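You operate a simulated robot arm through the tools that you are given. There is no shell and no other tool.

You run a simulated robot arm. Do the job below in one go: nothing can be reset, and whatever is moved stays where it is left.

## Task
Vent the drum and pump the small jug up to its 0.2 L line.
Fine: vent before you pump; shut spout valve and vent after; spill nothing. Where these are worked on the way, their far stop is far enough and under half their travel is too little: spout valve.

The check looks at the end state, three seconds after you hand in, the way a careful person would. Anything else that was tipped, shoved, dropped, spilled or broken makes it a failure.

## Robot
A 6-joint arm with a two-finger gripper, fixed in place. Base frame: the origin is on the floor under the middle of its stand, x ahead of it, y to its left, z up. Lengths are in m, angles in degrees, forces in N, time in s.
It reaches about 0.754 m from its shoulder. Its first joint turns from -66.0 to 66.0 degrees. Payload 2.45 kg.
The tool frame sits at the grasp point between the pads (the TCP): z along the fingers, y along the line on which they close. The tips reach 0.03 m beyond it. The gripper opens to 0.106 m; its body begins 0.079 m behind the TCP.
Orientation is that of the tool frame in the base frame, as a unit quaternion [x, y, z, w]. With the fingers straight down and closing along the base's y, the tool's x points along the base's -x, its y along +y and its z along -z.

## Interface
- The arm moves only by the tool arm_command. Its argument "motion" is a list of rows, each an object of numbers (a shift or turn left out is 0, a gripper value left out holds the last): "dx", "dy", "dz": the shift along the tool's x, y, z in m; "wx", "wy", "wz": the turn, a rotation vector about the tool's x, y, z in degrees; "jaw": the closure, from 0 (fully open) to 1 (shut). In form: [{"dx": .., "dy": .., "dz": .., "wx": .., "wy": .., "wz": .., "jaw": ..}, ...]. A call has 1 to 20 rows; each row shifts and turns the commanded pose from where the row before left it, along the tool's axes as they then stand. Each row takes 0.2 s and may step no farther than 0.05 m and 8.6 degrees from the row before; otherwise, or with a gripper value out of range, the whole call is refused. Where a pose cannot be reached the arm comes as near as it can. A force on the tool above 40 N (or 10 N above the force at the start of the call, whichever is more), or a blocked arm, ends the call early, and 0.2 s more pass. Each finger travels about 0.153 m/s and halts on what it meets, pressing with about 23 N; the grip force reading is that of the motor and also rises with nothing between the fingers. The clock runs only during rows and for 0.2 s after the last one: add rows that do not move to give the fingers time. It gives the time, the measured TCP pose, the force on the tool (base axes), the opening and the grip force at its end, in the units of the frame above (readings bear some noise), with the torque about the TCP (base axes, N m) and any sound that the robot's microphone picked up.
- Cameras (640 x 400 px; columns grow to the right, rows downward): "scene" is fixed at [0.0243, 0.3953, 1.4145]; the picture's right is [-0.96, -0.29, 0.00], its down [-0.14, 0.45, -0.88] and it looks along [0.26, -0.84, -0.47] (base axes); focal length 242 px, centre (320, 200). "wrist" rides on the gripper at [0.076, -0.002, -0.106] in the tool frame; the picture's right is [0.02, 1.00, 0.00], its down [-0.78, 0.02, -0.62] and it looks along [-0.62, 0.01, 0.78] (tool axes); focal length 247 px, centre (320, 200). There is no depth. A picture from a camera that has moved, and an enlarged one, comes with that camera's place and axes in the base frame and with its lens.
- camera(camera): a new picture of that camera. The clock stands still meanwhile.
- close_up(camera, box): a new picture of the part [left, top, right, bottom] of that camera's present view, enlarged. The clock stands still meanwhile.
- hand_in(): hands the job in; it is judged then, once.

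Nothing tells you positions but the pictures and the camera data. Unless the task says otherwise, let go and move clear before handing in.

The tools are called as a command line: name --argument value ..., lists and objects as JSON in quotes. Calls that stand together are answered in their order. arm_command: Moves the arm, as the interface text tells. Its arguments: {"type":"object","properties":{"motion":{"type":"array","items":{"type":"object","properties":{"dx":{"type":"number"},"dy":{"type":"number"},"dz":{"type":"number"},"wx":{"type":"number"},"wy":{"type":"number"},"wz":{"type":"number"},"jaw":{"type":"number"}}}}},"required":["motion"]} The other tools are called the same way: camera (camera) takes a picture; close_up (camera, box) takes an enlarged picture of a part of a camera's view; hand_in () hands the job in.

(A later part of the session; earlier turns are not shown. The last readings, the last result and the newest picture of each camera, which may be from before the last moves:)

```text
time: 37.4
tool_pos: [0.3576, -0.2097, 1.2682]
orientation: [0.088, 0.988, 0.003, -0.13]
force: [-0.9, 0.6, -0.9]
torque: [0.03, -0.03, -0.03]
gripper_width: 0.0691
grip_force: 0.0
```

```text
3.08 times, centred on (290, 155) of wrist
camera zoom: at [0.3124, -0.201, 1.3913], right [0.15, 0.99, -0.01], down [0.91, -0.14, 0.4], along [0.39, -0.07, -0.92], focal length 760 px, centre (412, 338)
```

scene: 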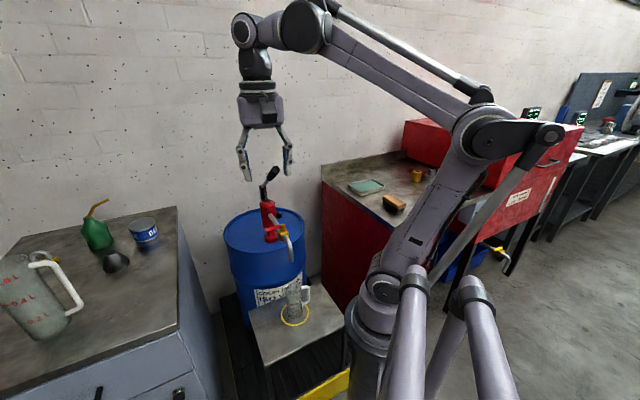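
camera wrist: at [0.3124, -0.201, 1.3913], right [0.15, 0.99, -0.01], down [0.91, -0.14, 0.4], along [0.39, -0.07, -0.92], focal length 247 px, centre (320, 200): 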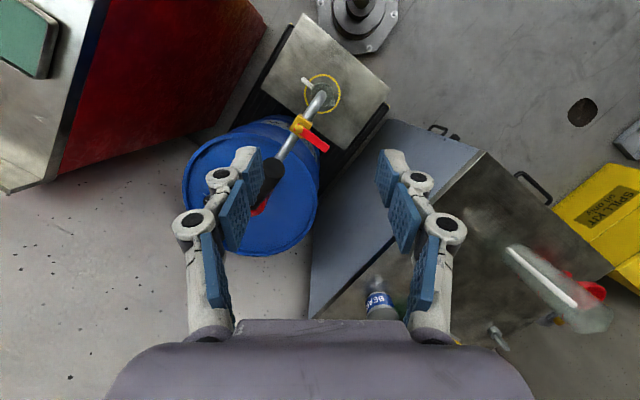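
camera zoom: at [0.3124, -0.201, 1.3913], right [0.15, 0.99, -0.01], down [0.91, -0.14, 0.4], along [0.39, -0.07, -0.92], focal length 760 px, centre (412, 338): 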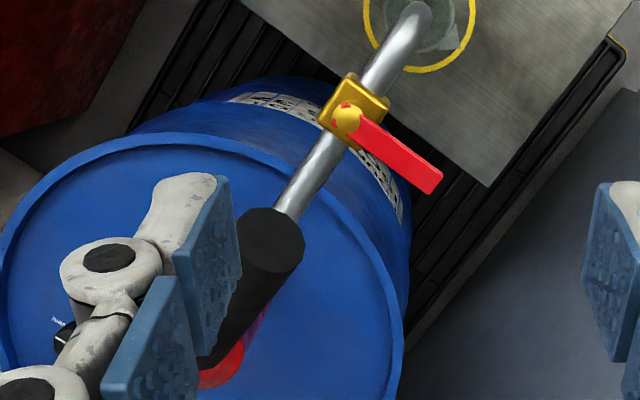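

Seen from above, the spout is centred over the jug's mouth. The valve hub is at (0.365,-0.256,0.925) and its handle tip at (0.414,-0.210). I'll move to the left side and turn the wrist so I can come at the handle from its tip end, leaning away from the lever.

arm_command --motion '[{"dx": -0.0091, "dy": 0.0422, "dz": 0.002}, {"dx": -0.0091, "dy": 0.0422, "dz": 0.002}, {"dx": -0.0091, "dy": 0.0422, "dz": 0.002}, {"dx": -0.0091, "dy": 0.0422, "dz": 0.002}, {"wy": -7.5}, {"wy": -7.5}, {"wz": 8}, {"wz": 8}, {"wz": 8}, {"wz": 8}, {"wz": 8}, {"wz": 8}, {"wz": 8}, {}]'

```text
time: 40.4
tool_pos: [0.4184, -0.0493, 1.2503]
orientation: [0.546, 0.838, -0.008, 0.005]
force: [0.1, -0.3, 0.3]
torque: [-0.02, -0.01, -0.01]
gripper_width: 0.0687
grip_force: 0.0
```

arm_command --motion '[{"wz": 8}, {"wz": 8}, {"wz": 8}, {"wz": 8}, {"wz": 8}, {"wz": 8}, {"wz": 8}, {"wz": 8}, {"wz": 7}, {}]'

camera --camera "wrist"

camera --camera "scene"

```text
time: 42.6
tool_pos: [0.4189, -0.0496, 1.2507]
orientation: [0.931, 0.364, -0.003, 0.008]
force: [0.2, -0.5, 0.2]
torque: [0.02, 0.0, 0.02]
gripper_width: 0.0688
grip_force: 0.1
```

```text
taken
camera wrist: at [0.4741, 0.0059, 1.3559], right [0.7, -0.72, 0.01], down [-0.56, -0.53, 0.63], along [-0.45, -0.45, -0.78], focal length 247 px, centre (320, 200)
```

wrist: 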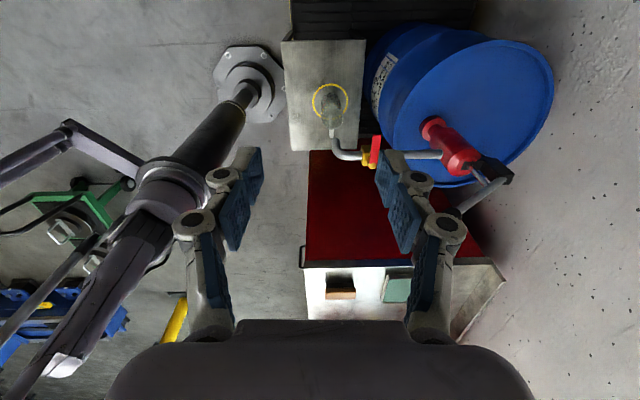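

```text
taken
```

scene: 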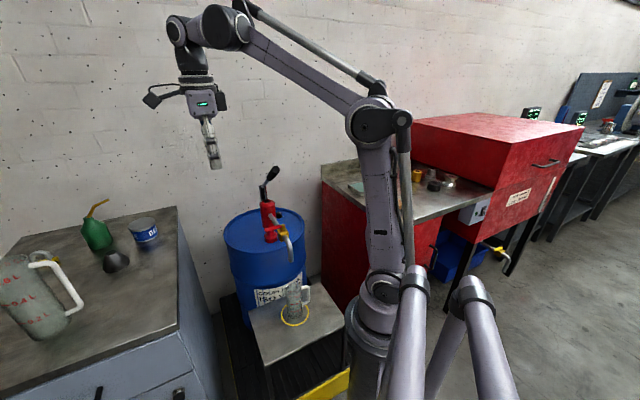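

close_up --camera "wrist" --box '[310, 90, 480, 220]'

```text
3.08 times, centred on (395, 155) of wrist
camera zoom: at [0.4741, 0.0059, 1.3559], right [0.7, -0.72, 0.01], down [-0.56, -0.53, 0.63], along [-0.45, -0.45, -0.78], focal length 760 px, centre (89, 338)
```

zoom: 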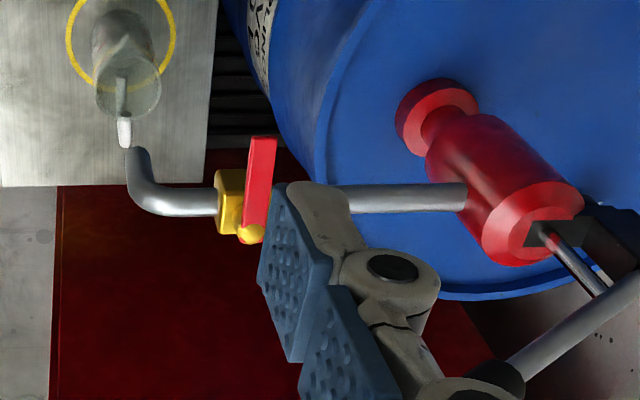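

The wrist turn worked and the bar handle is clear. I'll lower, tilt 35° toward the handle from its tip end, and move to a pre-grasp position.

arm_command --motion '[{"dz": 0.05}, {"dz": 0.05}, {"wy": -7}, {"wy": -7}, {"wy": -7}, {"wy": -7}, {"wy": -7}, {"dx": 0.0034, "dy": 0.0227, "dz": 0.0298, "jaw": 0.55}, {"dx": 0.0034, "dy": 0.0227, "dz": 0.0298}, {"dx": 0.0034, "dy": 0.0227, "dz": 0.0298}, {"dx": 0.0034, "dy": 0.0227, "dz": 0.0298}, {"dx": 0.0034, "dy": 0.0227, "dz": 0.0298}, {}, {}]'

camera --camera "wrist"

close_up --camera "scene" --box '[200, 130, 340, 280]'

```text
time: 45.6
tool_pos: [0.4441, -0.1944, 1.0213]
orientation: [0.886, 0.347, -0.283, 0.118]
force: [-1.4, -0.4, 0.3]
torque: [-0.01, -0.01, -0.01]
gripper_width: 0.0475
grip_force: 0.0
out of reach, approached as far as the arm can: row 7
```

```text
taken
camera wrist: at [0.5337, -0.1074, 1.0621], right [0.69, -0.72, 0.0], down [-0.2, -0.19, 0.96], along [-0.69, -0.67, -0.27], focal length 247 px, centre (320, 200)
```

wrist: 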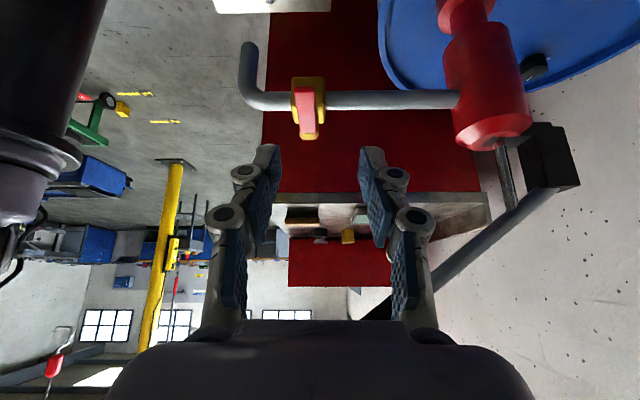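

```text
2.67 times, centred on (270, 205) of scene
camera zoom: at [0.0243, 0.3952, 1.4145], right [-0.96, -0.29, 0.0], down [-0.14, 0.45, -0.88], along [0.26, -0.84, -0.47], focal length 645 px, centre (453, 187)
```

zoom: 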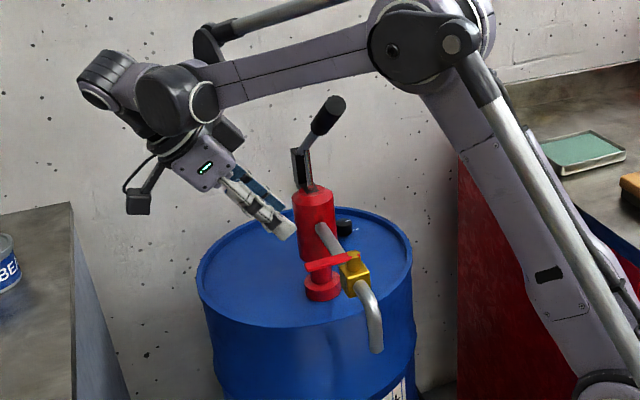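

close_up --camera "wrist" --box '[250, 50, 390, 180]'

```text
3.08 times, centred on (320, 115) of wrist
camera zoom: at [0.5337, -0.1074, 1.0621], right [0.69, -0.72, 0.0], down [-0.2, -0.19, 0.96], along [-0.69, -0.67, -0.27], focal length 760 px, centre (320, 462)
```

zoom: 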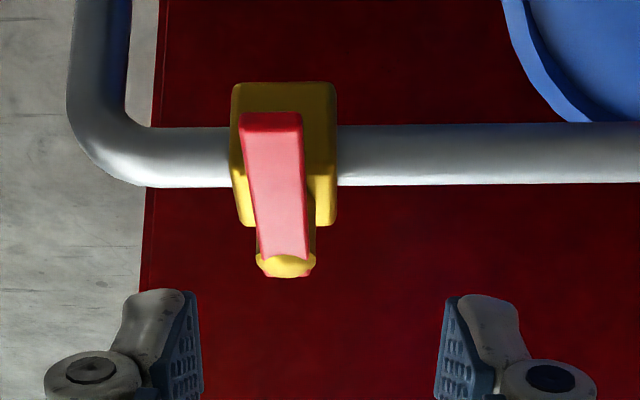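

The bar is about 16 mm wide and 6 mm thick, with its top at z≈0.929, hub (0.365,-0.2535) and tip (0.4085,-0.2095). I'll line up and slide the open fingers down either side of it.

arm_command --motion '[{"dx": 0.0122, "dy": -0.0138}, {}, {"dz": 0.032}, {"dz": 0.032}, {"dz": 0.03}, {}, {}]'

camera --camera "wrist"

close_up --camera "scene" --box '[220, 170, 340, 280]'

```text
time: 47.2
tool_pos: [0.4007, -0.2144, 0.9375]
orientation: [0.887, 0.346, -0.283, 0.118]
force: [0.2, 0.4, 0.1]
torque: [-0.02, 0.0, 0.02]
gripper_width: 0.0474
grip_force: 0.1
```

```text
taken
camera wrist: at [0.4907, -0.1287, 0.9795], right [0.69, -0.72, 0.0], down [-0.2, -0.19, 0.96], along [-0.69, -0.67, -0.27], focal length 247 px, centre (320, 200)
```

wrist: 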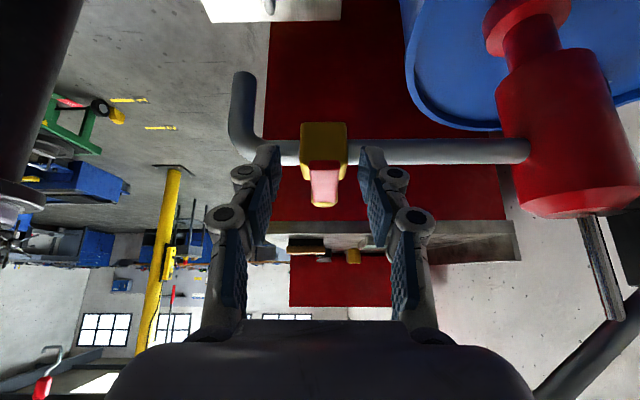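

```text
3.64 times, centred on (280, 225) of scene
camera zoom: at [0.0243, 0.3953, 1.4145], right [-0.96, -0.29, 0.0], down [-0.14, 0.45, -0.88], along [0.26, -0.84, -0.47], focal length 880 px, centre (466, 109)
```

zoom: 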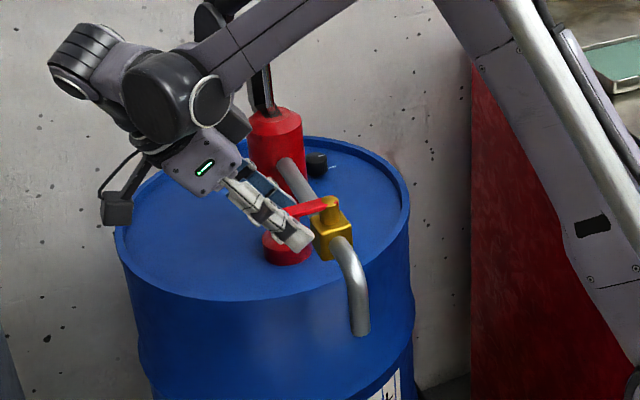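

The fingers straddle the bar. I'll grip it and try turning it counter-clockwise (toward the robot/spout side) a little while watching the forces.

arm_command --motion '[{"jaw": 0.75}, {"jaw": 0.9}, {}, {"dx": -0.0004, "dy": -0.0032, "dz": 0.0002, "wx": -2.04, "wy": 0.05, "wz": -2.84}, {"dx": -0.0004, "dy": -0.0032, "dz": 0.0002, "wx": -2.04, "wy": 0.05, "wz": -2.84}, {}]'

close_up --camera "scene" --box '[240, 190, 320, 260]'

```text
time: 48.6
tool_pos: [0.3988, -0.2123, 0.9358]
orientation: [0.864, 0.401, -0.272, 0.137]
force: [12.4, -24.8, -8.4]
torque: [-0.4, -0.03, 1.29]
gripper_width: 0.0151
grip_force: 41.2
```

```text
5.71 times, centred on (280, 225) of scene
camera zoom: at [0.0248, 0.3946, 1.4147], right [-0.96, -0.29, 0.0], down [-0.14, 0.45, -0.88], along [0.26, -0.84, -0.47], focal length 1382 px, centre (549, 57)
```

zoom: 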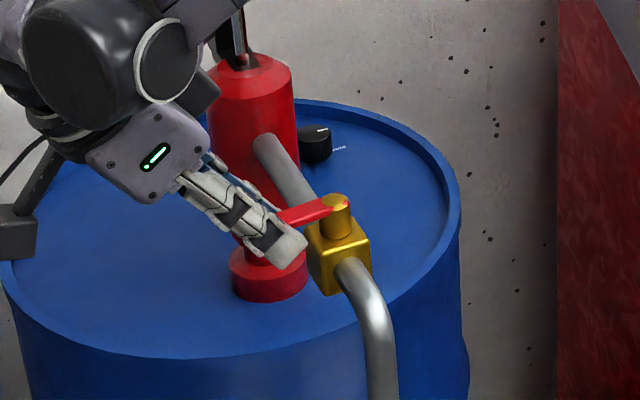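

It pushes back with about 26 N, so that looks like the stop. I'll return to neutral and try the other way.

arm_command --motion '[{"dx": 0.0004, "dy": 0.0032, "dz": -0.0002, "wx": 2.04, "wy": -0.05, "wz": 2.84}, {"dx": 0.0004, "dy": 0.0032, "dz": -0.0002, "wx": 2.04, "wy": -0.05, "wz": 2.84}, {}]'

arm_command --motion '[{"dx": 0.0, "dy": 0.0032, "dz": 0.0, "wx": 2.04, "wy": -0.05, "wz": 2.84}, {"dx": 0.0, "dy": 0.0032, "dz": 0.0, "wx": 2.04, "wy": -0.05, "wz": 2.84}, {}]'

```text
time: 49.4
tool_pos: [0.4037, -0.216, 0.9369]
orientation: [0.887, 0.346, -0.282, 0.121]
force: [-1.2, -31.9, -9.8]
torque: [-0.01, -0.24, 1.29]
gripper_width: 0.0151
grip_force: 41.2
```

```text
time: 50.2
tool_pos: [0.406, -0.217, 0.9371]
orientation: [0.906, 0.292, -0.291, 0.098]
force: [-25.2, 5.2, -11.4]
torque: [-0.43, 0.59, 1.17]
gripper_width: 0.0185
grip_force: 43.4
```

close_up --camera "wrist" --box '[230, 90, 410, 240]'

close_up --camera "scene" --box '[240, 190, 320, 260]'

```text
2.67 times, centred on (320, 165) of wrist
camera zoom: at [0.5051, -0.1436, 0.9797], right [0.6, -0.8, -0.01], down [-0.22, -0.17, 0.96], along [-0.77, -0.58, -0.27], focal length 659 px, centre (320, 293)
```

zoom: 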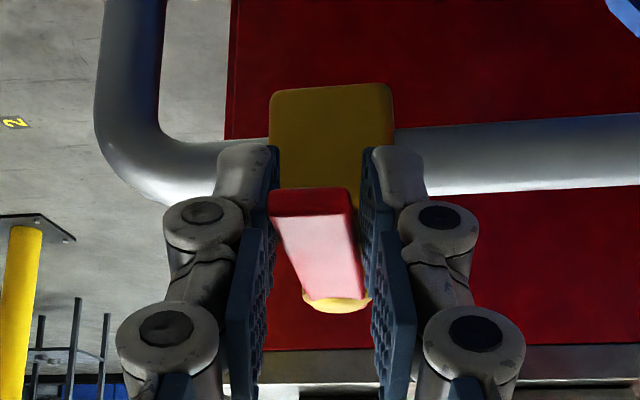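

```text
5.71 times, centred on (280, 225) of scene
camera zoom: at [0.0238, 0.3953, 1.4145], right [-0.96, -0.29, 0.0], down [-0.14, 0.45, -0.88], along [0.26, -0.84, -0.47], focal length 1382 px, centre (549, 57)
```

zoom: 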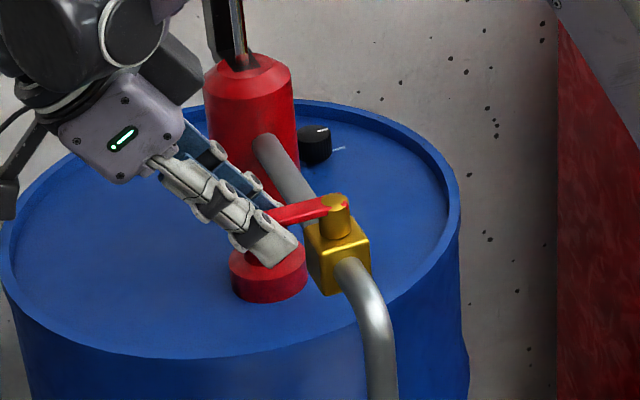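

The bar hasn't moved either way and the firm grip is muddying the readings. I'll loosen the fingers, realign with the bar, and then push from one side at a time.

arm_command --motion '[{"jaw": 0.65}, {}, {"wx": -4.1, "wy": 0.1, "wz": -5.7}, {}, {}]'

close_up --camera "wrist" --box '[230, 90, 410, 240]'

```text
time: 51.4
tool_pos: [0.408, -0.22, 0.9373]
orientation: [0.887, 0.346, -0.283, 0.117]
force: [0.5, 1.0, -0.2]
torque: [0.02, 0.01, 0.01]
gripper_width: 0.0374
grip_force: 0.0
```

```text
2.67 times, centred on (320, 165) of wrist
camera zoom: at [0.4968, -0.1336, 0.9793], right [0.69, -0.72, 0.0], down [-0.2, -0.19, 0.96], along [-0.69, -0.67, -0.27], focal length 659 px, centre (320, 293)
```

zoom: 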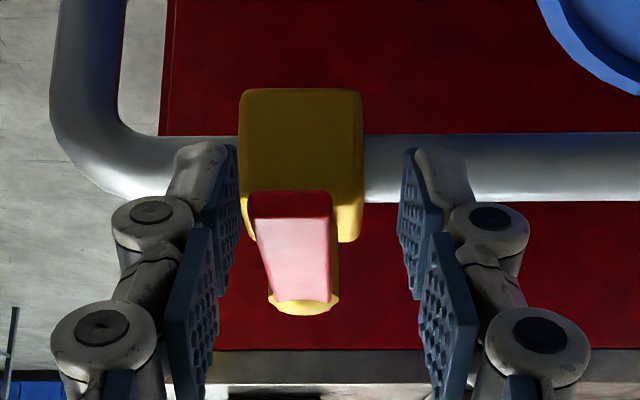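

arm_command --motion '[{"dy": 0.003}, {"dy": 0.003}, {"dy": 0.003}, {}]'

```text
time: 52.4
tool_pos: [0.412, -0.2269, 0.9372]
orientation: [0.887, 0.346, -0.283, 0.118]
force: [-9.2, 6.4, -3.9]
torque: [-0.01, 0.04, 0.11]
gripper_width: 0.043
grip_force: 4.0
```

close_up --camera "wrist" --box '[230, 90, 410, 240]'

```text
2.67 times, centred on (320, 165) of wrist
camera zoom: at [0.503, -0.1402, 0.9795], right [0.69, -0.72, 0.0], down [-0.2, -0.19, 0.96], along [-0.69, -0.67, -0.27], focal length 659 px, centre (320, 293)
```

zoom: 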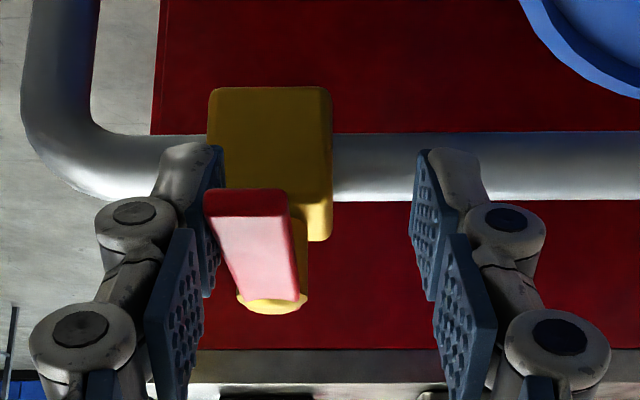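

The finger just gives way sideways (it back-drives at ~11 N), so I'll use a closed fist pushing along its rigid direction instead. I'll retreat, close the jaws and yaw 90°.

arm_command --motion '[{"dy": -0.006}, {"dz": -0.035}, {"dz": -0.035}, {"jaw": 1.0}, {"wz": -7.5}, {"wz": -7.5}, {"wz": -7.5}, {"wz": -7.5}, {"wz": -7.5}, {"wz": -7.5}, {"wz": -7.5}, {"wz": -7.5}, {"wz": -7.5}, {"wz": -7.5}, {"wz": -7.5}, {"wz": -7.5}, {}]'

camera --camera "wrist"

close_up --camera "scene" --box '[200, 130, 340, 280]'

```text
time: 56.0
tool_pos: [0.4383, -0.1942, 0.994]
orientation: [0.381, 0.872, -0.284, -0.117]
force: [-0.6, 0.3, -0.6]
torque: [-0.04, -0.01, -0.04]
gripper_width: 0.0
grip_force: 22.7
```

```text
taken
camera wrist: at [0.4304, -0.0953, 1.0805], right [0.58, 0.56, -0.58], down [0.81, -0.31, 0.5], along [0.1, -0.76, -0.64], focal length 247 px, centre (320, 200)
```

wrist: 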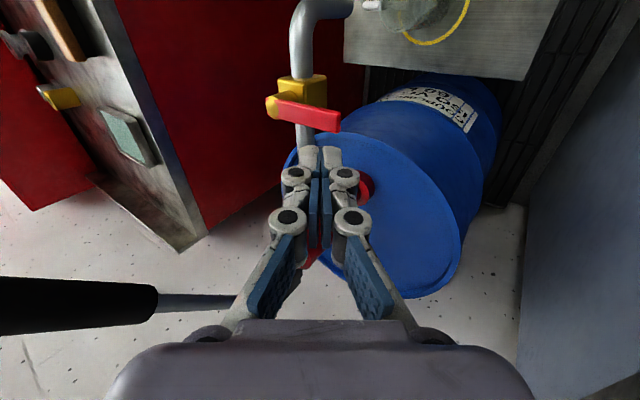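

```text
2.67 times, centred on (270, 205) of scene
camera zoom: at [0.0243, 0.3953, 1.4145], right [-0.96, -0.29, 0.0], down [-0.14, 0.45, -0.88], along [0.26, -0.84, -0.47], focal length 645 px, centre (453, 187)
```

zoom: 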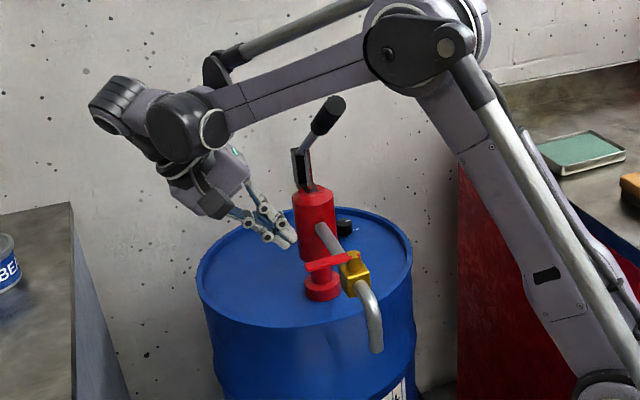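

arm_command --motion '[{"dx": 0.0315, "dy": 0.0023, "dz": -0.0089}, {}, {"dz": 0.025}, {"dz": 0.025}, {"dz": 0.02}, {}, {}]'

close_up --camera "wrist" --box '[220, 50, 420, 210]'

close_up --camera "scene" --box '[240, 190, 320, 260]'

```text
time: 57.6
tool_pos: [0.3941, -0.1942, 0.9412]
orientation: [0.381, 0.872, -0.284, -0.116]
force: [-0.3, -0.6, 0.1]
torque: [0.0, 0.01, 0.02]
gripper_width: 0.0
grip_force: 22.5
```

```text
2.50 times, centred on (320, 130) of wrist
camera zoom: at [0.386, -0.0957, 1.0281], right [0.58, 0.56, -0.58], down [0.8, -0.31, 0.51], along [0.1, -0.76, -0.64], focal length 617 px, centre (320, 375)
```

zoom: 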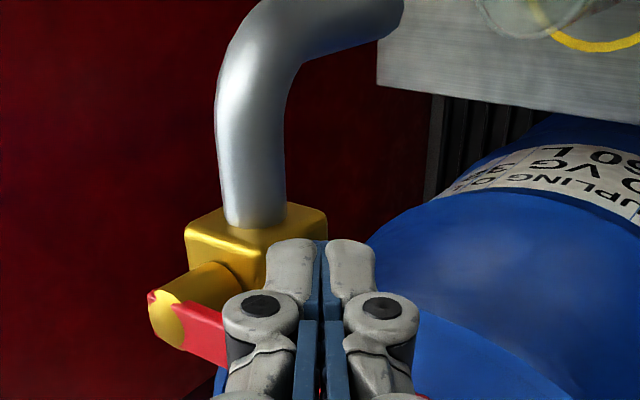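

```text
5.71 times, centred on (280, 225) of scene
camera zoom: at [0.0243, 0.3953, 1.4145], right [-0.96, -0.29, 0.0], down [-0.14, 0.45, -0.88], along [0.26, -0.84, -0.47], focal length 1382 px, centre (549, 57)
```

zoom: 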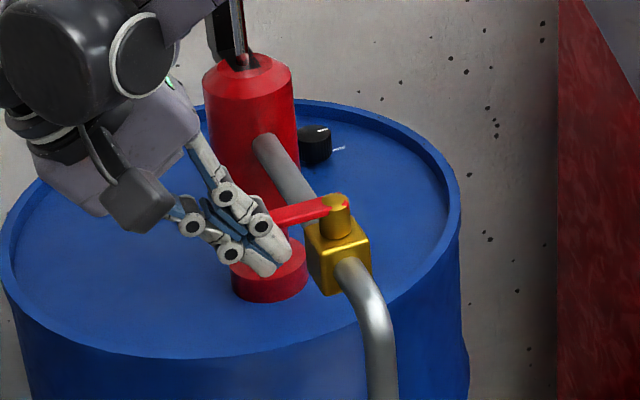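

The closed fist is on the spout side of the bar. I'll push it gently clockwise (toward the pump) and read the force.

arm_command --motion '[{"dx": -0.004}, {"dx": -0.004}, {"dx": -0.003}, {}]'

```text
time: 58.4
tool_pos: [0.3959, -0.1966, 0.9415]
orientation: [0.382, 0.872, -0.279, -0.125]
force: [-9.3, 9.5, 3.5]
torque: [0.07, 0.08, -0.02]
gripper_width: 0.0059
grip_force: 28.3
stopped in row 4: the force on the tool passed its limit at 43 N (the readings are from after the stop); the commanded pose is now the measured one
```

Clockwise is a hard stop (43 N with no movement). I'll go round to the pump side of the bar and push counter-clockwise.

arm_command --motion '[{"dx": 0.006}, {"dz": -0.03}, {"dz": -0.03}, {"dx": -0.0252}, {"dx": -0.0252}, {}, {"dz": 0.02}, {"dz": 0.02}, {"dz": 0.02}, {}, {}]'

close_up --camera "wrist" --box '[220, 50, 420, 210]'

close_up --camera "scene" --box '[220, 150, 340, 260]'

```text
time: 60.8
tool_pos: [0.4275, -0.2316, 0.94]
orientation: [0.382, 0.872, -0.28, -0.124]
force: [0.0, 0.0, 0.1]
torque: [-0.01, 0.0, 0.03]
gripper_width: 0.0
grip_force: 28.6
```

```text
2.50 times, centred on (320, 130) of wrist
camera zoom: at [0.4204, -0.1339, 1.0287], right [0.58, 0.57, -0.58], down [0.81, -0.32, 0.49], along [0.09, -0.76, -0.64], focal length 617 px, centre (320, 375)
```

zoom: 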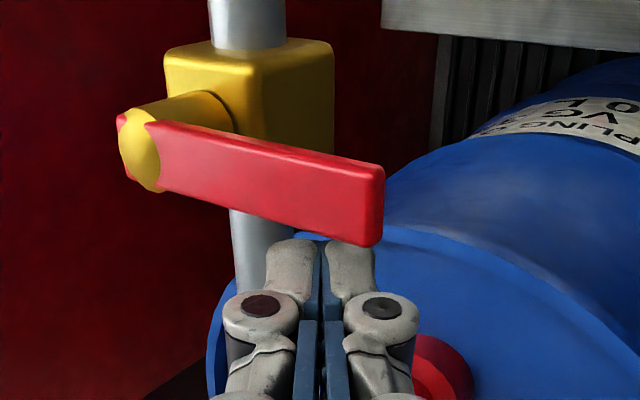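

```text
3.64 times, centred on (280, 205) of scene
camera zoom: at [0.0243, 0.3953, 1.4145], right [-0.96, -0.29, 0.0], down [-0.14, 0.45, -0.88], along [0.26, -0.84, -0.47], focal length 880 px, centre (466, 182)
```

zoom: 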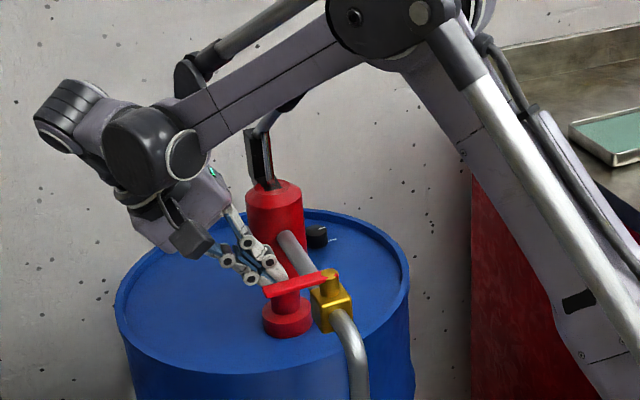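

arm_command --motion '[{"dx": 0.004}, {"dx": 0.004}, {"dx": 0.004}, {"dx": 0.003}, {}]'

close_up --camera "wrist" --box '[220, 50, 420, 210]'

```text
time: 62.0
tool_pos: [0.4175, -0.2204, 0.941]
orientation: [0.382, 0.872, -0.28, -0.124]
force: [1.5, -0.3, -2.0]
torque: [-0.01, -0.06, 0.04]
gripper_width: 0.0001
grip_force: 28.3
```

```text
2.50 times, centred on (320, 130) of wrist
camera zoom: at [0.4105, -0.1222, 1.0299], right [0.58, 0.57, -0.58], down [0.81, -0.32, 0.49], along [0.09, -0.76, -0.65], focal length 617 px, centre (320, 375)
```

zoom: 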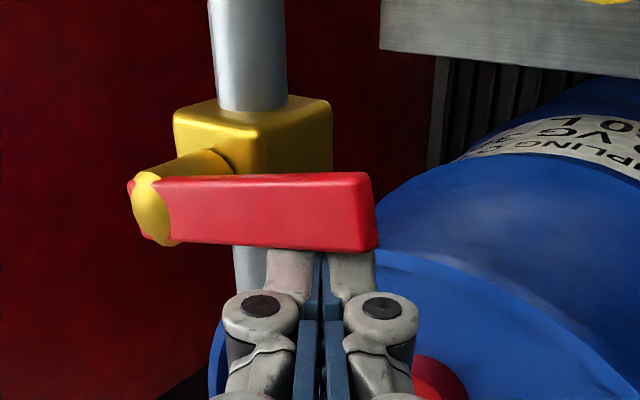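

The bar moves easily counter-clockwise (it has swung from about 45° to 52°). I'll keep pushing it round an arc about the hub.

arm_command --motion '[{"dx": 0.0071, "dy": 0.0004, "dz": -0.0002}, {"dx": 0.0072, "dy": 0.0004, "dz": -0.0003}, {"dx": 0.0104, "dy": -0.0023, "dz": 0.0017}, {"dx": 0.0104, "dy": -0.0023, "dz": 0.0017}, {}, {}]'

close_up --camera "wrist" --box '[220, 50, 420, 210]'

close_up --camera "scene" --box '[220, 150, 340, 260]'

```text
time: 63.4
tool_pos: [0.3897, -0.1971, 0.9422]
orientation: [0.382, 0.872, -0.28, -0.123]
force: [-1.2, -0.2, 0.8]
torque: [0.02, 0.02, 0.03]
gripper_width: 0.0002
grip_force: 28.8
```

```text
2.50 times, centred on (320, 130) of wrist
camera zoom: at [0.3832, -0.1, 1.0295], right [0.58, 0.57, -0.58], down [0.81, -0.32, 0.49], along [0.09, -0.76, -0.64], focal length 617 px, centre (320, 375)
```

zoom: 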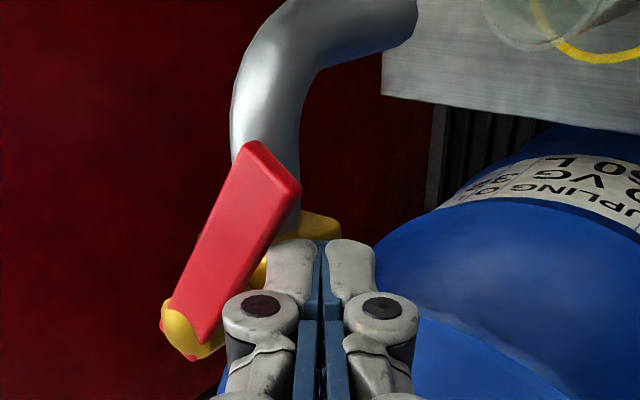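

```text
3.64 times, centred on (280, 205) of scene
camera zoom: at [0.0243, 0.3953, 1.4145], right [-0.96, -0.29, 0.0], down [-0.14, 0.45, -0.88], along [0.26, -0.84, -0.47], focal length 880 px, centre (466, 182)
```

zoom: 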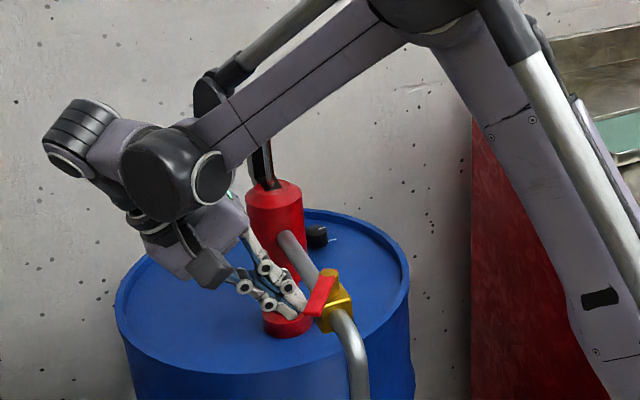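

arm_command --motion '[{"dx": 0.0072, "dy": -0.0051, "dz": 0.0037}, {"dx": 0.0072, "dy": -0.0052, "dz": 0.0037}, {"dx": 0.0036, "dy": -0.0052, "dz": 0.0038}, {"dx": 0.0035, "dy": -0.0053, "dz": 0.0038}, {}, {}]'

close_up --camera "wrist" --box '[220, 50, 420, 210]'

close_up --camera "scene" --box '[220, 150, 340, 260]'

```text
time: 64.8
tool_pos: [0.3573, -0.1983, 0.9413]
orientation: [0.382, 0.872, -0.28, -0.124]
force: [3.9, 2.1, -0.6]
torque: [0.05, -0.11, 0.08]
gripper_width: 0.0
grip_force: 28.9
```

```text
2.50 times, centred on (320, 130) of wrist
camera zoom: at [0.3499, -0.1016, 1.0304], right [0.58, 0.57, -0.58], down [0.81, -0.32, 0.49], along [0.09, -0.76, -0.65], focal length 617 px, centre (320, 375)
```

zoom: 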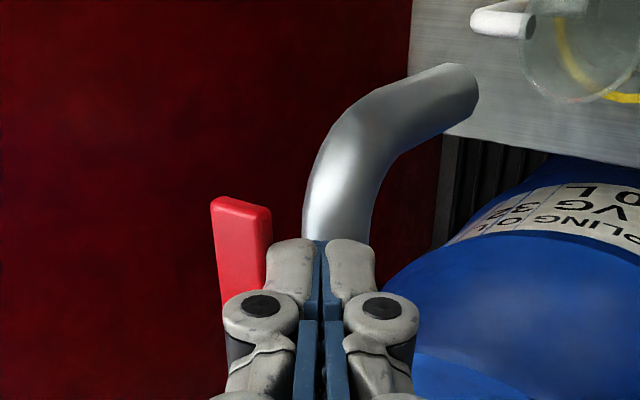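

```text
3.64 times, centred on (280, 205) of scene
camera zoom: at [0.0244, 0.3953, 1.4145], right [-0.96, -0.29, 0.0], down [-0.14, 0.45, -0.88], along [0.26, -0.84, -0.47], focal length 880 px, centre (466, 182)
```

zoom: 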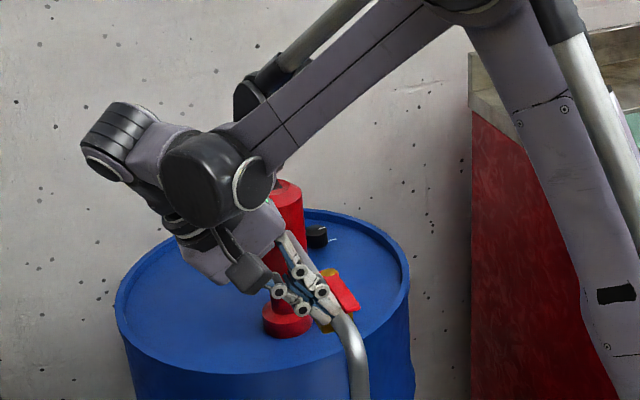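

arm_command --motion '[{"dx": 0.0, "dy": -0.003, "dz": 0.0022}, {}]'

```text
time: 65.4
tool_pos: [0.3559, -0.2, 0.9414]
orientation: [0.379, 0.874, -0.279, -0.122]
force: [24.2, 25.5, 14.3]
torque: [-0.01, -0.18, 0.31]
gripper_width: 0.0001
grip_force: 28.8
```

The handle has reached its far stop, in line with the pipe. I'll back off and retreat up-left, then look.

arm_command --motion '[{"dx": 0.0004, "dy": 0.0081, "dz": -0.0058}, {"dz": -0.03}, {"dz": -0.04}, {"dz": -0.04}, {"dz": -0.04}, {}]'

camera --camera "wrist"

close_up --camera "scene" --box '[210, 130, 350, 340]'

```text
time: 66.8
tool_pos: [0.4266, -0.1347, 1.0631]
orientation: [0.381, 0.872, -0.281, -0.124]
force: [-0.7, 0.0, -0.3]
torque: [-0.02, 0.01, 0.04]
gripper_width: 0.0001
grip_force: 28.2
```

```text
taken
camera wrist: at [0.4194, -0.0375, 1.152], right [0.58, 0.57, -0.58], down [0.81, -0.32, 0.49], along [0.09, -0.76, -0.64], focal length 247 px, centre (320, 200)
```

wrist: 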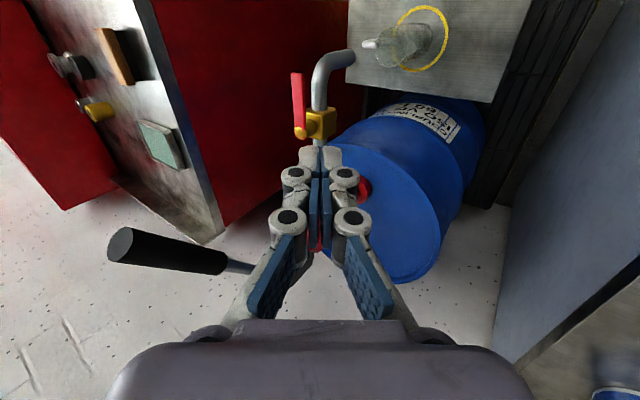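

```text
1.90 times, centred on (280, 235) of scene
camera zoom: at [0.0243, 0.3953, 1.4145], right [-0.96, -0.29, 0.0], down [-0.14, 0.45, -0.88], along [0.26, -0.84, -0.47], focal length 461 px, centre (396, 133)
```

zoom: 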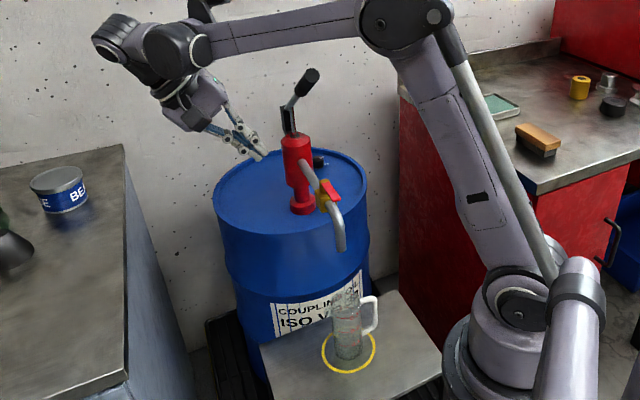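

The valve is open with its handle along the pipe. Next is the lever: grip end about (0.378,-0.266,1.136), elevation about 37°, pivot about (0.53,-0.416,0.976). I'll raise, straighten the tool, open the jaws, and go above the grip.

arm_command --motion '[{"dy": -0.0233, "dz": -0.0325}, {"dy": -0.0233, "dz": -0.0325}, {"dy": -0.0233, "dz": -0.0325}, {"dy": -0.0233, "dz": -0.0325}, {"dy": -0.0233, "dz": -0.0325}, {"wx": -7.14}, {"wx": -7.14}, {"wx": -7.14}, {"wx": -7.14}, {"wx": -7.14}, {"dx": -0.0234, "dy": -0.0307, "dz": 0.0108, "jaw": 0.35}, {"dx": -0.0234, "dy": -0.0307, "dz": 0.0108}, {"dx": -0.0234, "dy": -0.0307, "dz": 0.0108}, {"dx": -0.0234, "dy": -0.0307, "dz": 0.0108}, {}, {}]'

camera --camera "wrist"

close_up --camera "scene" --box '[200, 80, 340, 260]'

```text
time: 70.2
tool_pos: [0.3997, -0.2877, 1.2202]
orientation: [0.401, 0.916, 0.0, -0.001]
force: [-0.4, 0.8, 0.0]
torque: [0.0, -0.01, 0.01]
gripper_width: 0.0691
grip_force: 0.1
```

```text
taken
camera wrist: at [0.3477, -0.2321, 1.3276], right [0.72, 0.69, 0.0], down [0.54, -0.56, 0.62], along [0.43, -0.45, -0.78], focal length 247 px, centre (320, 200)
```

wrist: 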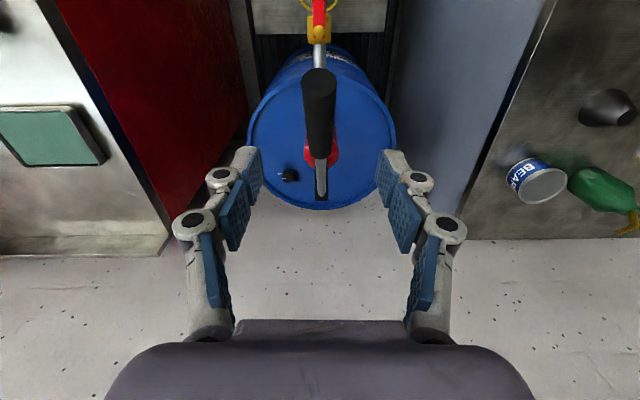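

```text
2.22 times, centred on (270, 170) of scene
camera zoom: at [0.0243, 0.3952, 1.4145], right [-0.96, -0.29, 0.0], down [-0.14, 0.45, -0.88], along [0.26, -0.84, -0.47], focal length 538 px, centre (431, 267)
```

zoom: 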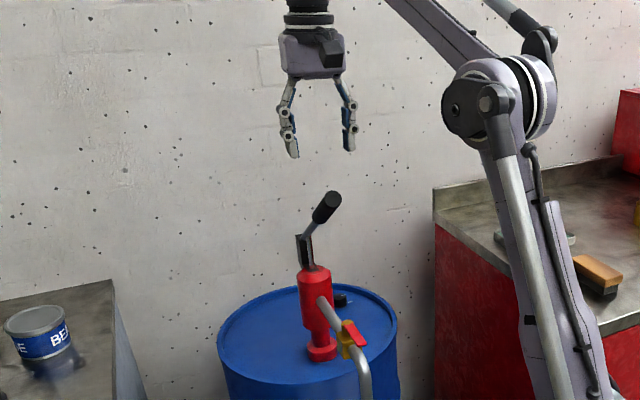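

The jaws line up squarely over the lever grip. I'll descend and close on it.

arm_command --motion '[{"dz": 0.0316}, {"dz": 0.0316}, {"dz": 0.0315}, {}, {"jaw": 0.6}, {"jaw": 0.9}, {}, {}]'

camera --camera "wrist"

close_up --camera "scene" --box '[200, 80, 340, 260]'

```text
time: 72.0
tool_pos: [0.4014, -0.2869, 1.126]
orientation: [0.4, 0.917, -0.001, -0.001]
force: [-3.9, -3.0, -0.8]
torque: [0.63, -0.31, 1.11]
gripper_width: 0.0248
grip_force: 44.8
```

```text
taken
camera wrist: at [0.3481, -0.2326, 1.2325], right [0.72, 0.69, 0.0], down [0.54, -0.56, 0.62], along [0.43, -0.45, -0.78], focal length 247 px, centre (320, 200)
```

wrist: 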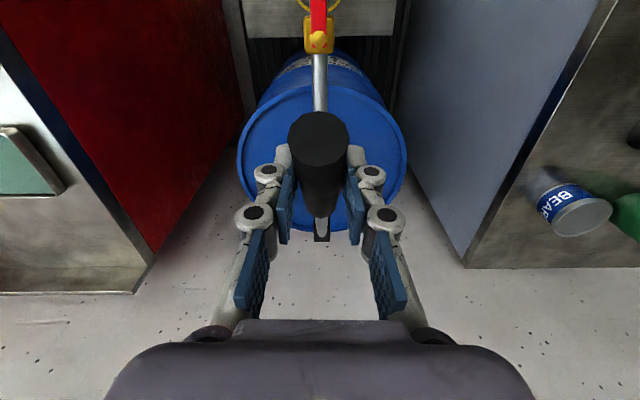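

```text
2.22 times, centred on (270, 170) of scene
camera zoom: at [0.0242, 0.3951, 1.4146], right [-0.96, -0.29, 0.0], down [-0.14, 0.45, -0.88], along [0.26, -0.84, -0.47], focal length 538 px, centre (431, 267)
```

zoom: 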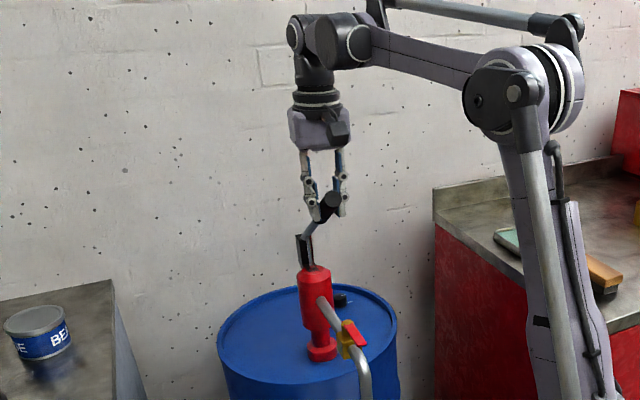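

The grip is held. I'll start the first down-stroke slowly, following the arc, with a small test move to feel the force.

arm_command --motion '[{"dx": 0.0074, "dz": 0.0112}, {"dx": 0.0074, "dz": 0.0112}, {}]'

close_up --camera "scene" --box '[210, 130, 350, 340]'

```text
time: 72.8
tool_pos: [0.3902, -0.2782, 1.1031]
orientation: [0.401, 0.916, -0.001, 0.002]
force: [3.6, -16.4, -0.3]
torque: [-0.44, -1.23, 0.99]
gripper_width: 0.0251
grip_force: 45.3
```

```text
1.90 times, centred on (280, 235) of scene
camera zoom: at [0.0244, 0.3947, 1.4147], right [-0.96, -0.29, 0.0], down [-0.14, 0.45, -0.88], along [0.26, -0.84, -0.47], focal length 461 px, centre (396, 133)
```

zoom: 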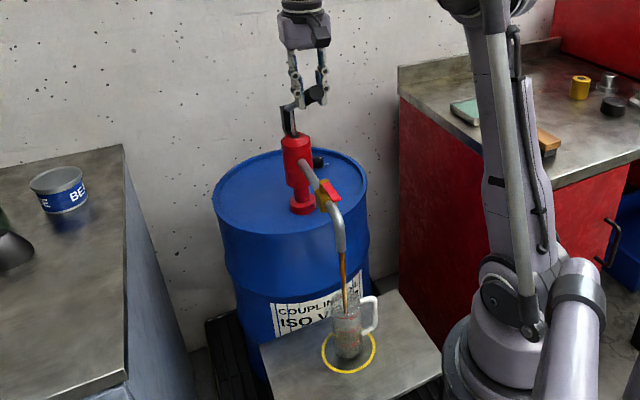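

Oil is flowing into the jug and the lever moves easily. I'll check the jug level before continuing.

close_up --camera "scene" --box '[260, 260, 330, 330]'

arm_command --motion '[{}]'

close_up --camera "scene" --box '[260, 240, 330, 330]'

```text
5.71 times, centred on (295, 295) of scene
camera zoom: at [0.0244, 0.3947, 1.4147], right [-0.96, -0.29, 0.0], down [-0.14, 0.45, -0.88], along [0.26, -0.84, -0.47], focal length 1382 px, centre (463, -343)
```

zoom: 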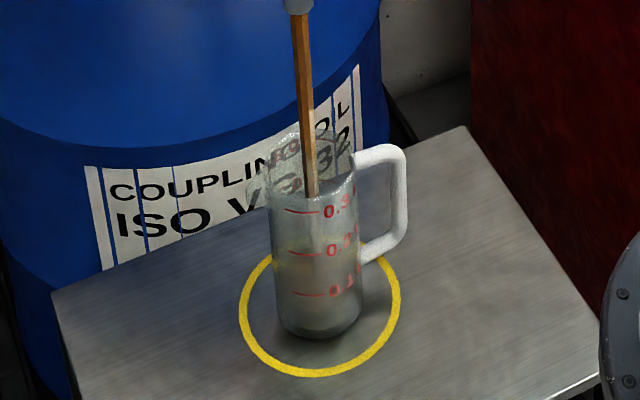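

```text
time: 73.2
tool_pos: [0.3909, -0.2776, 1.1042]
orientation: [0.401, 0.916, -0.001, 0.001]
force: [3.6, -19.1, -4.3]
torque: [-0.15, -0.79, 1.01]
gripper_width: 0.0249
grip_force: 45.2
```

```text
4.44 times, centred on (295, 285) of scene
camera zoom: at [0.0245, 0.3946, 1.4147], right [-0.96, -0.29, 0.0], down [-0.14, 0.45, -0.88], along [0.26, -0.84, -0.47], focal length 1075 px, centre (431, -178)
```

zoom: 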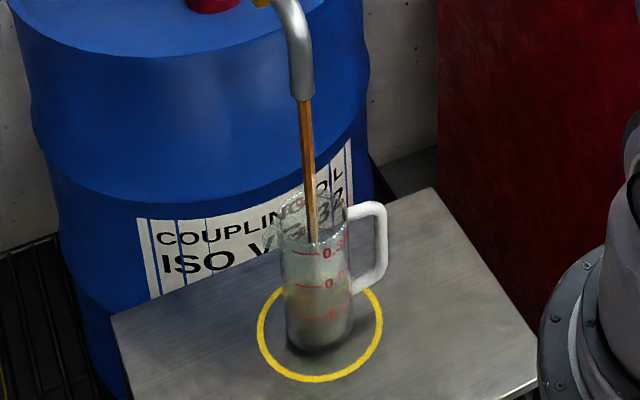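

arm_command --motion '[{"dx": 0.0035, "dz": 0.0107}, {"dx": 0.0045, "dz": 0.0108}, {"dx": 0.004, "dz": 0.0112}, {"dx": 0.0035, "dz": 0.0113}, {"dx": 0.003, "dz": 0.0116}, {"dx": 0.002, "dz": 0.0117}, {}]'

close_up --camera "scene" --box '[200, 130, 340, 330]'

close_up --camera "scene" --box '[260, 260, 330, 330]'

```text
time: 74.8
tool_pos: [0.3735, -0.2619, 1.0358]
orientation: [0.401, 0.916, 0.0, -0.001]
force: [-17.8, -0.1, 10.6]
torque: [-0.44, -0.7, 0.98]
gripper_width: 0.0246
grip_force: 45.1
```

```text
2.00 times, centred on (270, 230) of scene
camera zoom: at [0.0237, 0.3954, 1.4145], right [-0.96, -0.29, 0.0], down [-0.14, 0.45, -0.88], along [0.26, -0.84, -0.47], focal length 484 px, centre (420, 140)
```

zoom: 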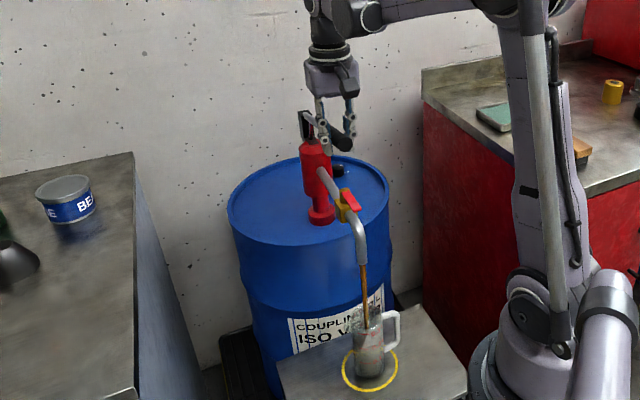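

```text
5.71 times, centred on (295, 295) of scene
camera zoom: at [0.0237, 0.3954, 1.4145], right [-0.96, -0.29, 0.0], down [-0.14, 0.45, -0.88], along [0.26, -0.84, -0.47], focal length 1382 px, centre (463, -343)
```

zoom: 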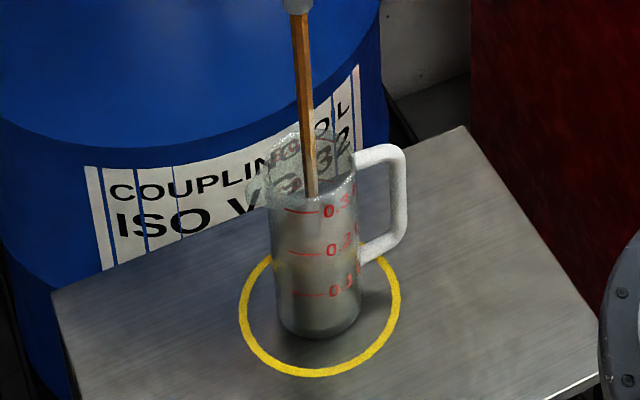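

arm_command --motion '[{"dx": 0.003, "dz": 0.0119}, {"dx": 0.0025, "dz": 0.0119}, {"dx": 0.0015, "dz": 0.012}, {"dx": 0.001, "dz": 0.012}, {}]'

close_up --camera "scene" --box '[200, 130, 340, 330]'

camera --camera "wrist"

```text
time: 76.0
tool_pos: [0.3702, -0.2556, 0.987]
orientation: [0.401, 0.916, 0.001, 0.001]
force: [0.9, -6.4, 25.2]
torque: [0.11, -0.03, 0.68]
gripper_width: 0.0242
grip_force: 42.4
```

```text
2.00 times, centred on (270, 230) of scene
camera zoom: at [0.024, 0.3953, 1.4145], right [-0.96, -0.29, 0.0], down [-0.14, 0.45, -0.88], along [0.26, -0.84, -0.47], focal length 484 px, centre (420, 140)
```

zoom: 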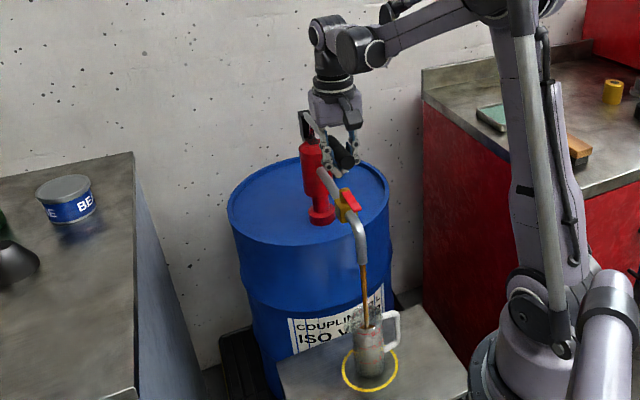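

```text
taken
camera wrist: at [0.3176, -0.2008, 1.0945], right [0.72, 0.69, 0.0], down [0.54, -0.57, 0.62], along [0.43, -0.45, -0.78], focal length 247 px, centre (320, 200)
```

wrist: 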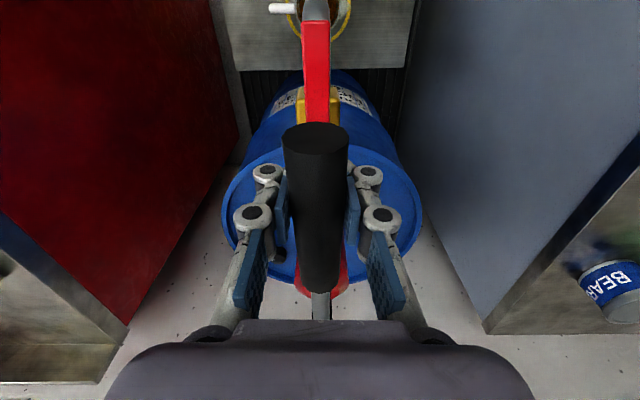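

close_up --camera "scene" --box '[270, 270, 320, 320]'

close_up --camera "wrist" --box '[260, 0, 380, 90]'

```text
8.00 times, centred on (295, 295) of scene
camera zoom: at [0.024, 0.3953, 1.4145], right [-0.96, -0.29, 0.0], down [-0.14, 0.45, -0.88], along [0.26, -0.84, -0.47], focal length 1935 px, centre (520, -560)
```

zoom: 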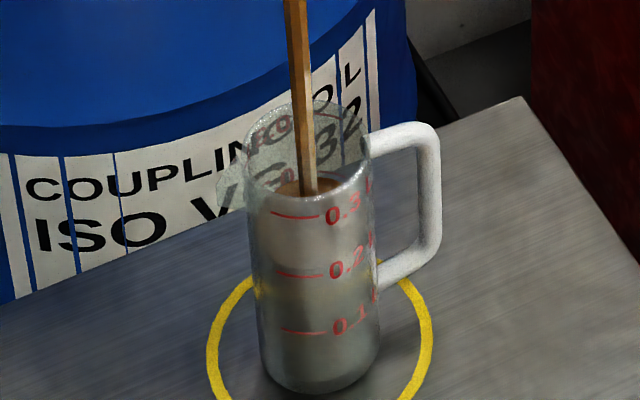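

```text
4.44 times, centred on (320, 45) of wrist
camera zoom: at [0.3176, -0.2008, 1.0945], right [0.72, 0.69, 0.0], down [0.54, -0.57, 0.62], along [0.43, -0.45, -0.78], focal length 1098 px, centre (320, 889)
```

zoom: 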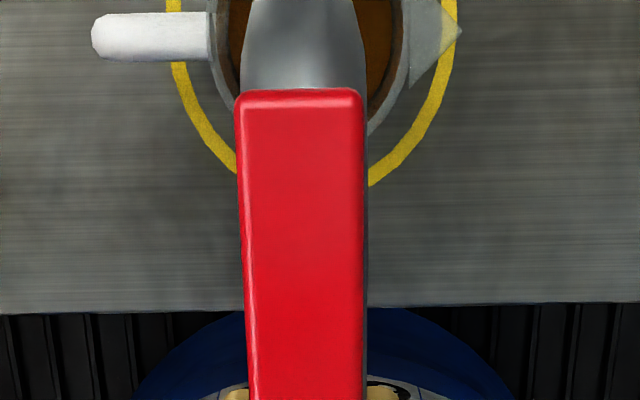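

close_up --camera "scene" --box '[283, 280, 308, 300]'

close_up --camera "scene" --box '[280, 295, 310, 322]'

```text
16.00 times, centred on (296, 290) of scene
camera zoom: at [0.024, 0.3953, 1.4145], right [-0.96, -0.29, 0.0], down [-0.14, 0.45, -0.88], along [0.26, -0.84, -0.47], focal length 3870 px, centre (712, -1240)
```

zoom: 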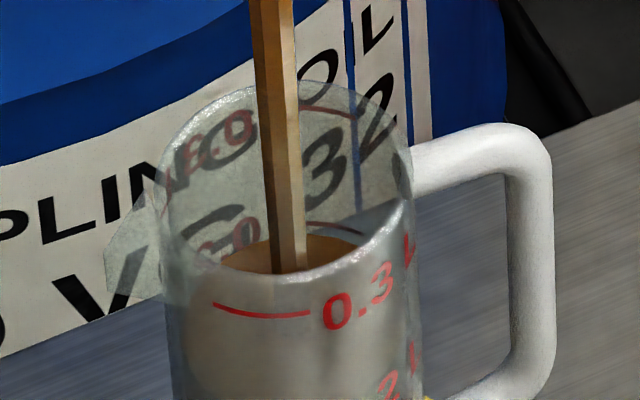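

```text
14.81 times, centred on (295, 308) of scene
camera zoom: at [0.024, 0.3953, 1.4145], right [-0.96, -0.29, 0.0], down [-0.14, 0.45, -0.88], along [0.26, -0.84, -0.47], focal length 3584 px, centre (690, -1407)
```

zoom: 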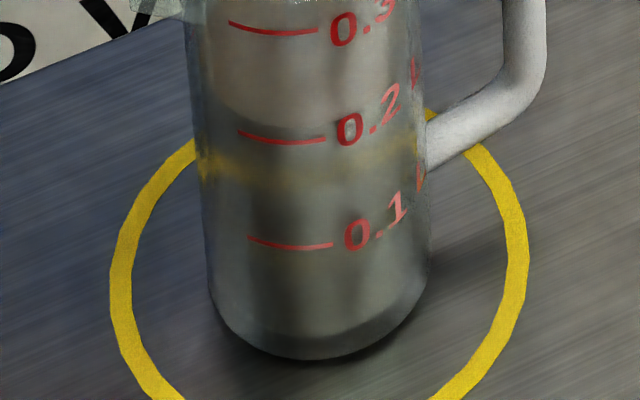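

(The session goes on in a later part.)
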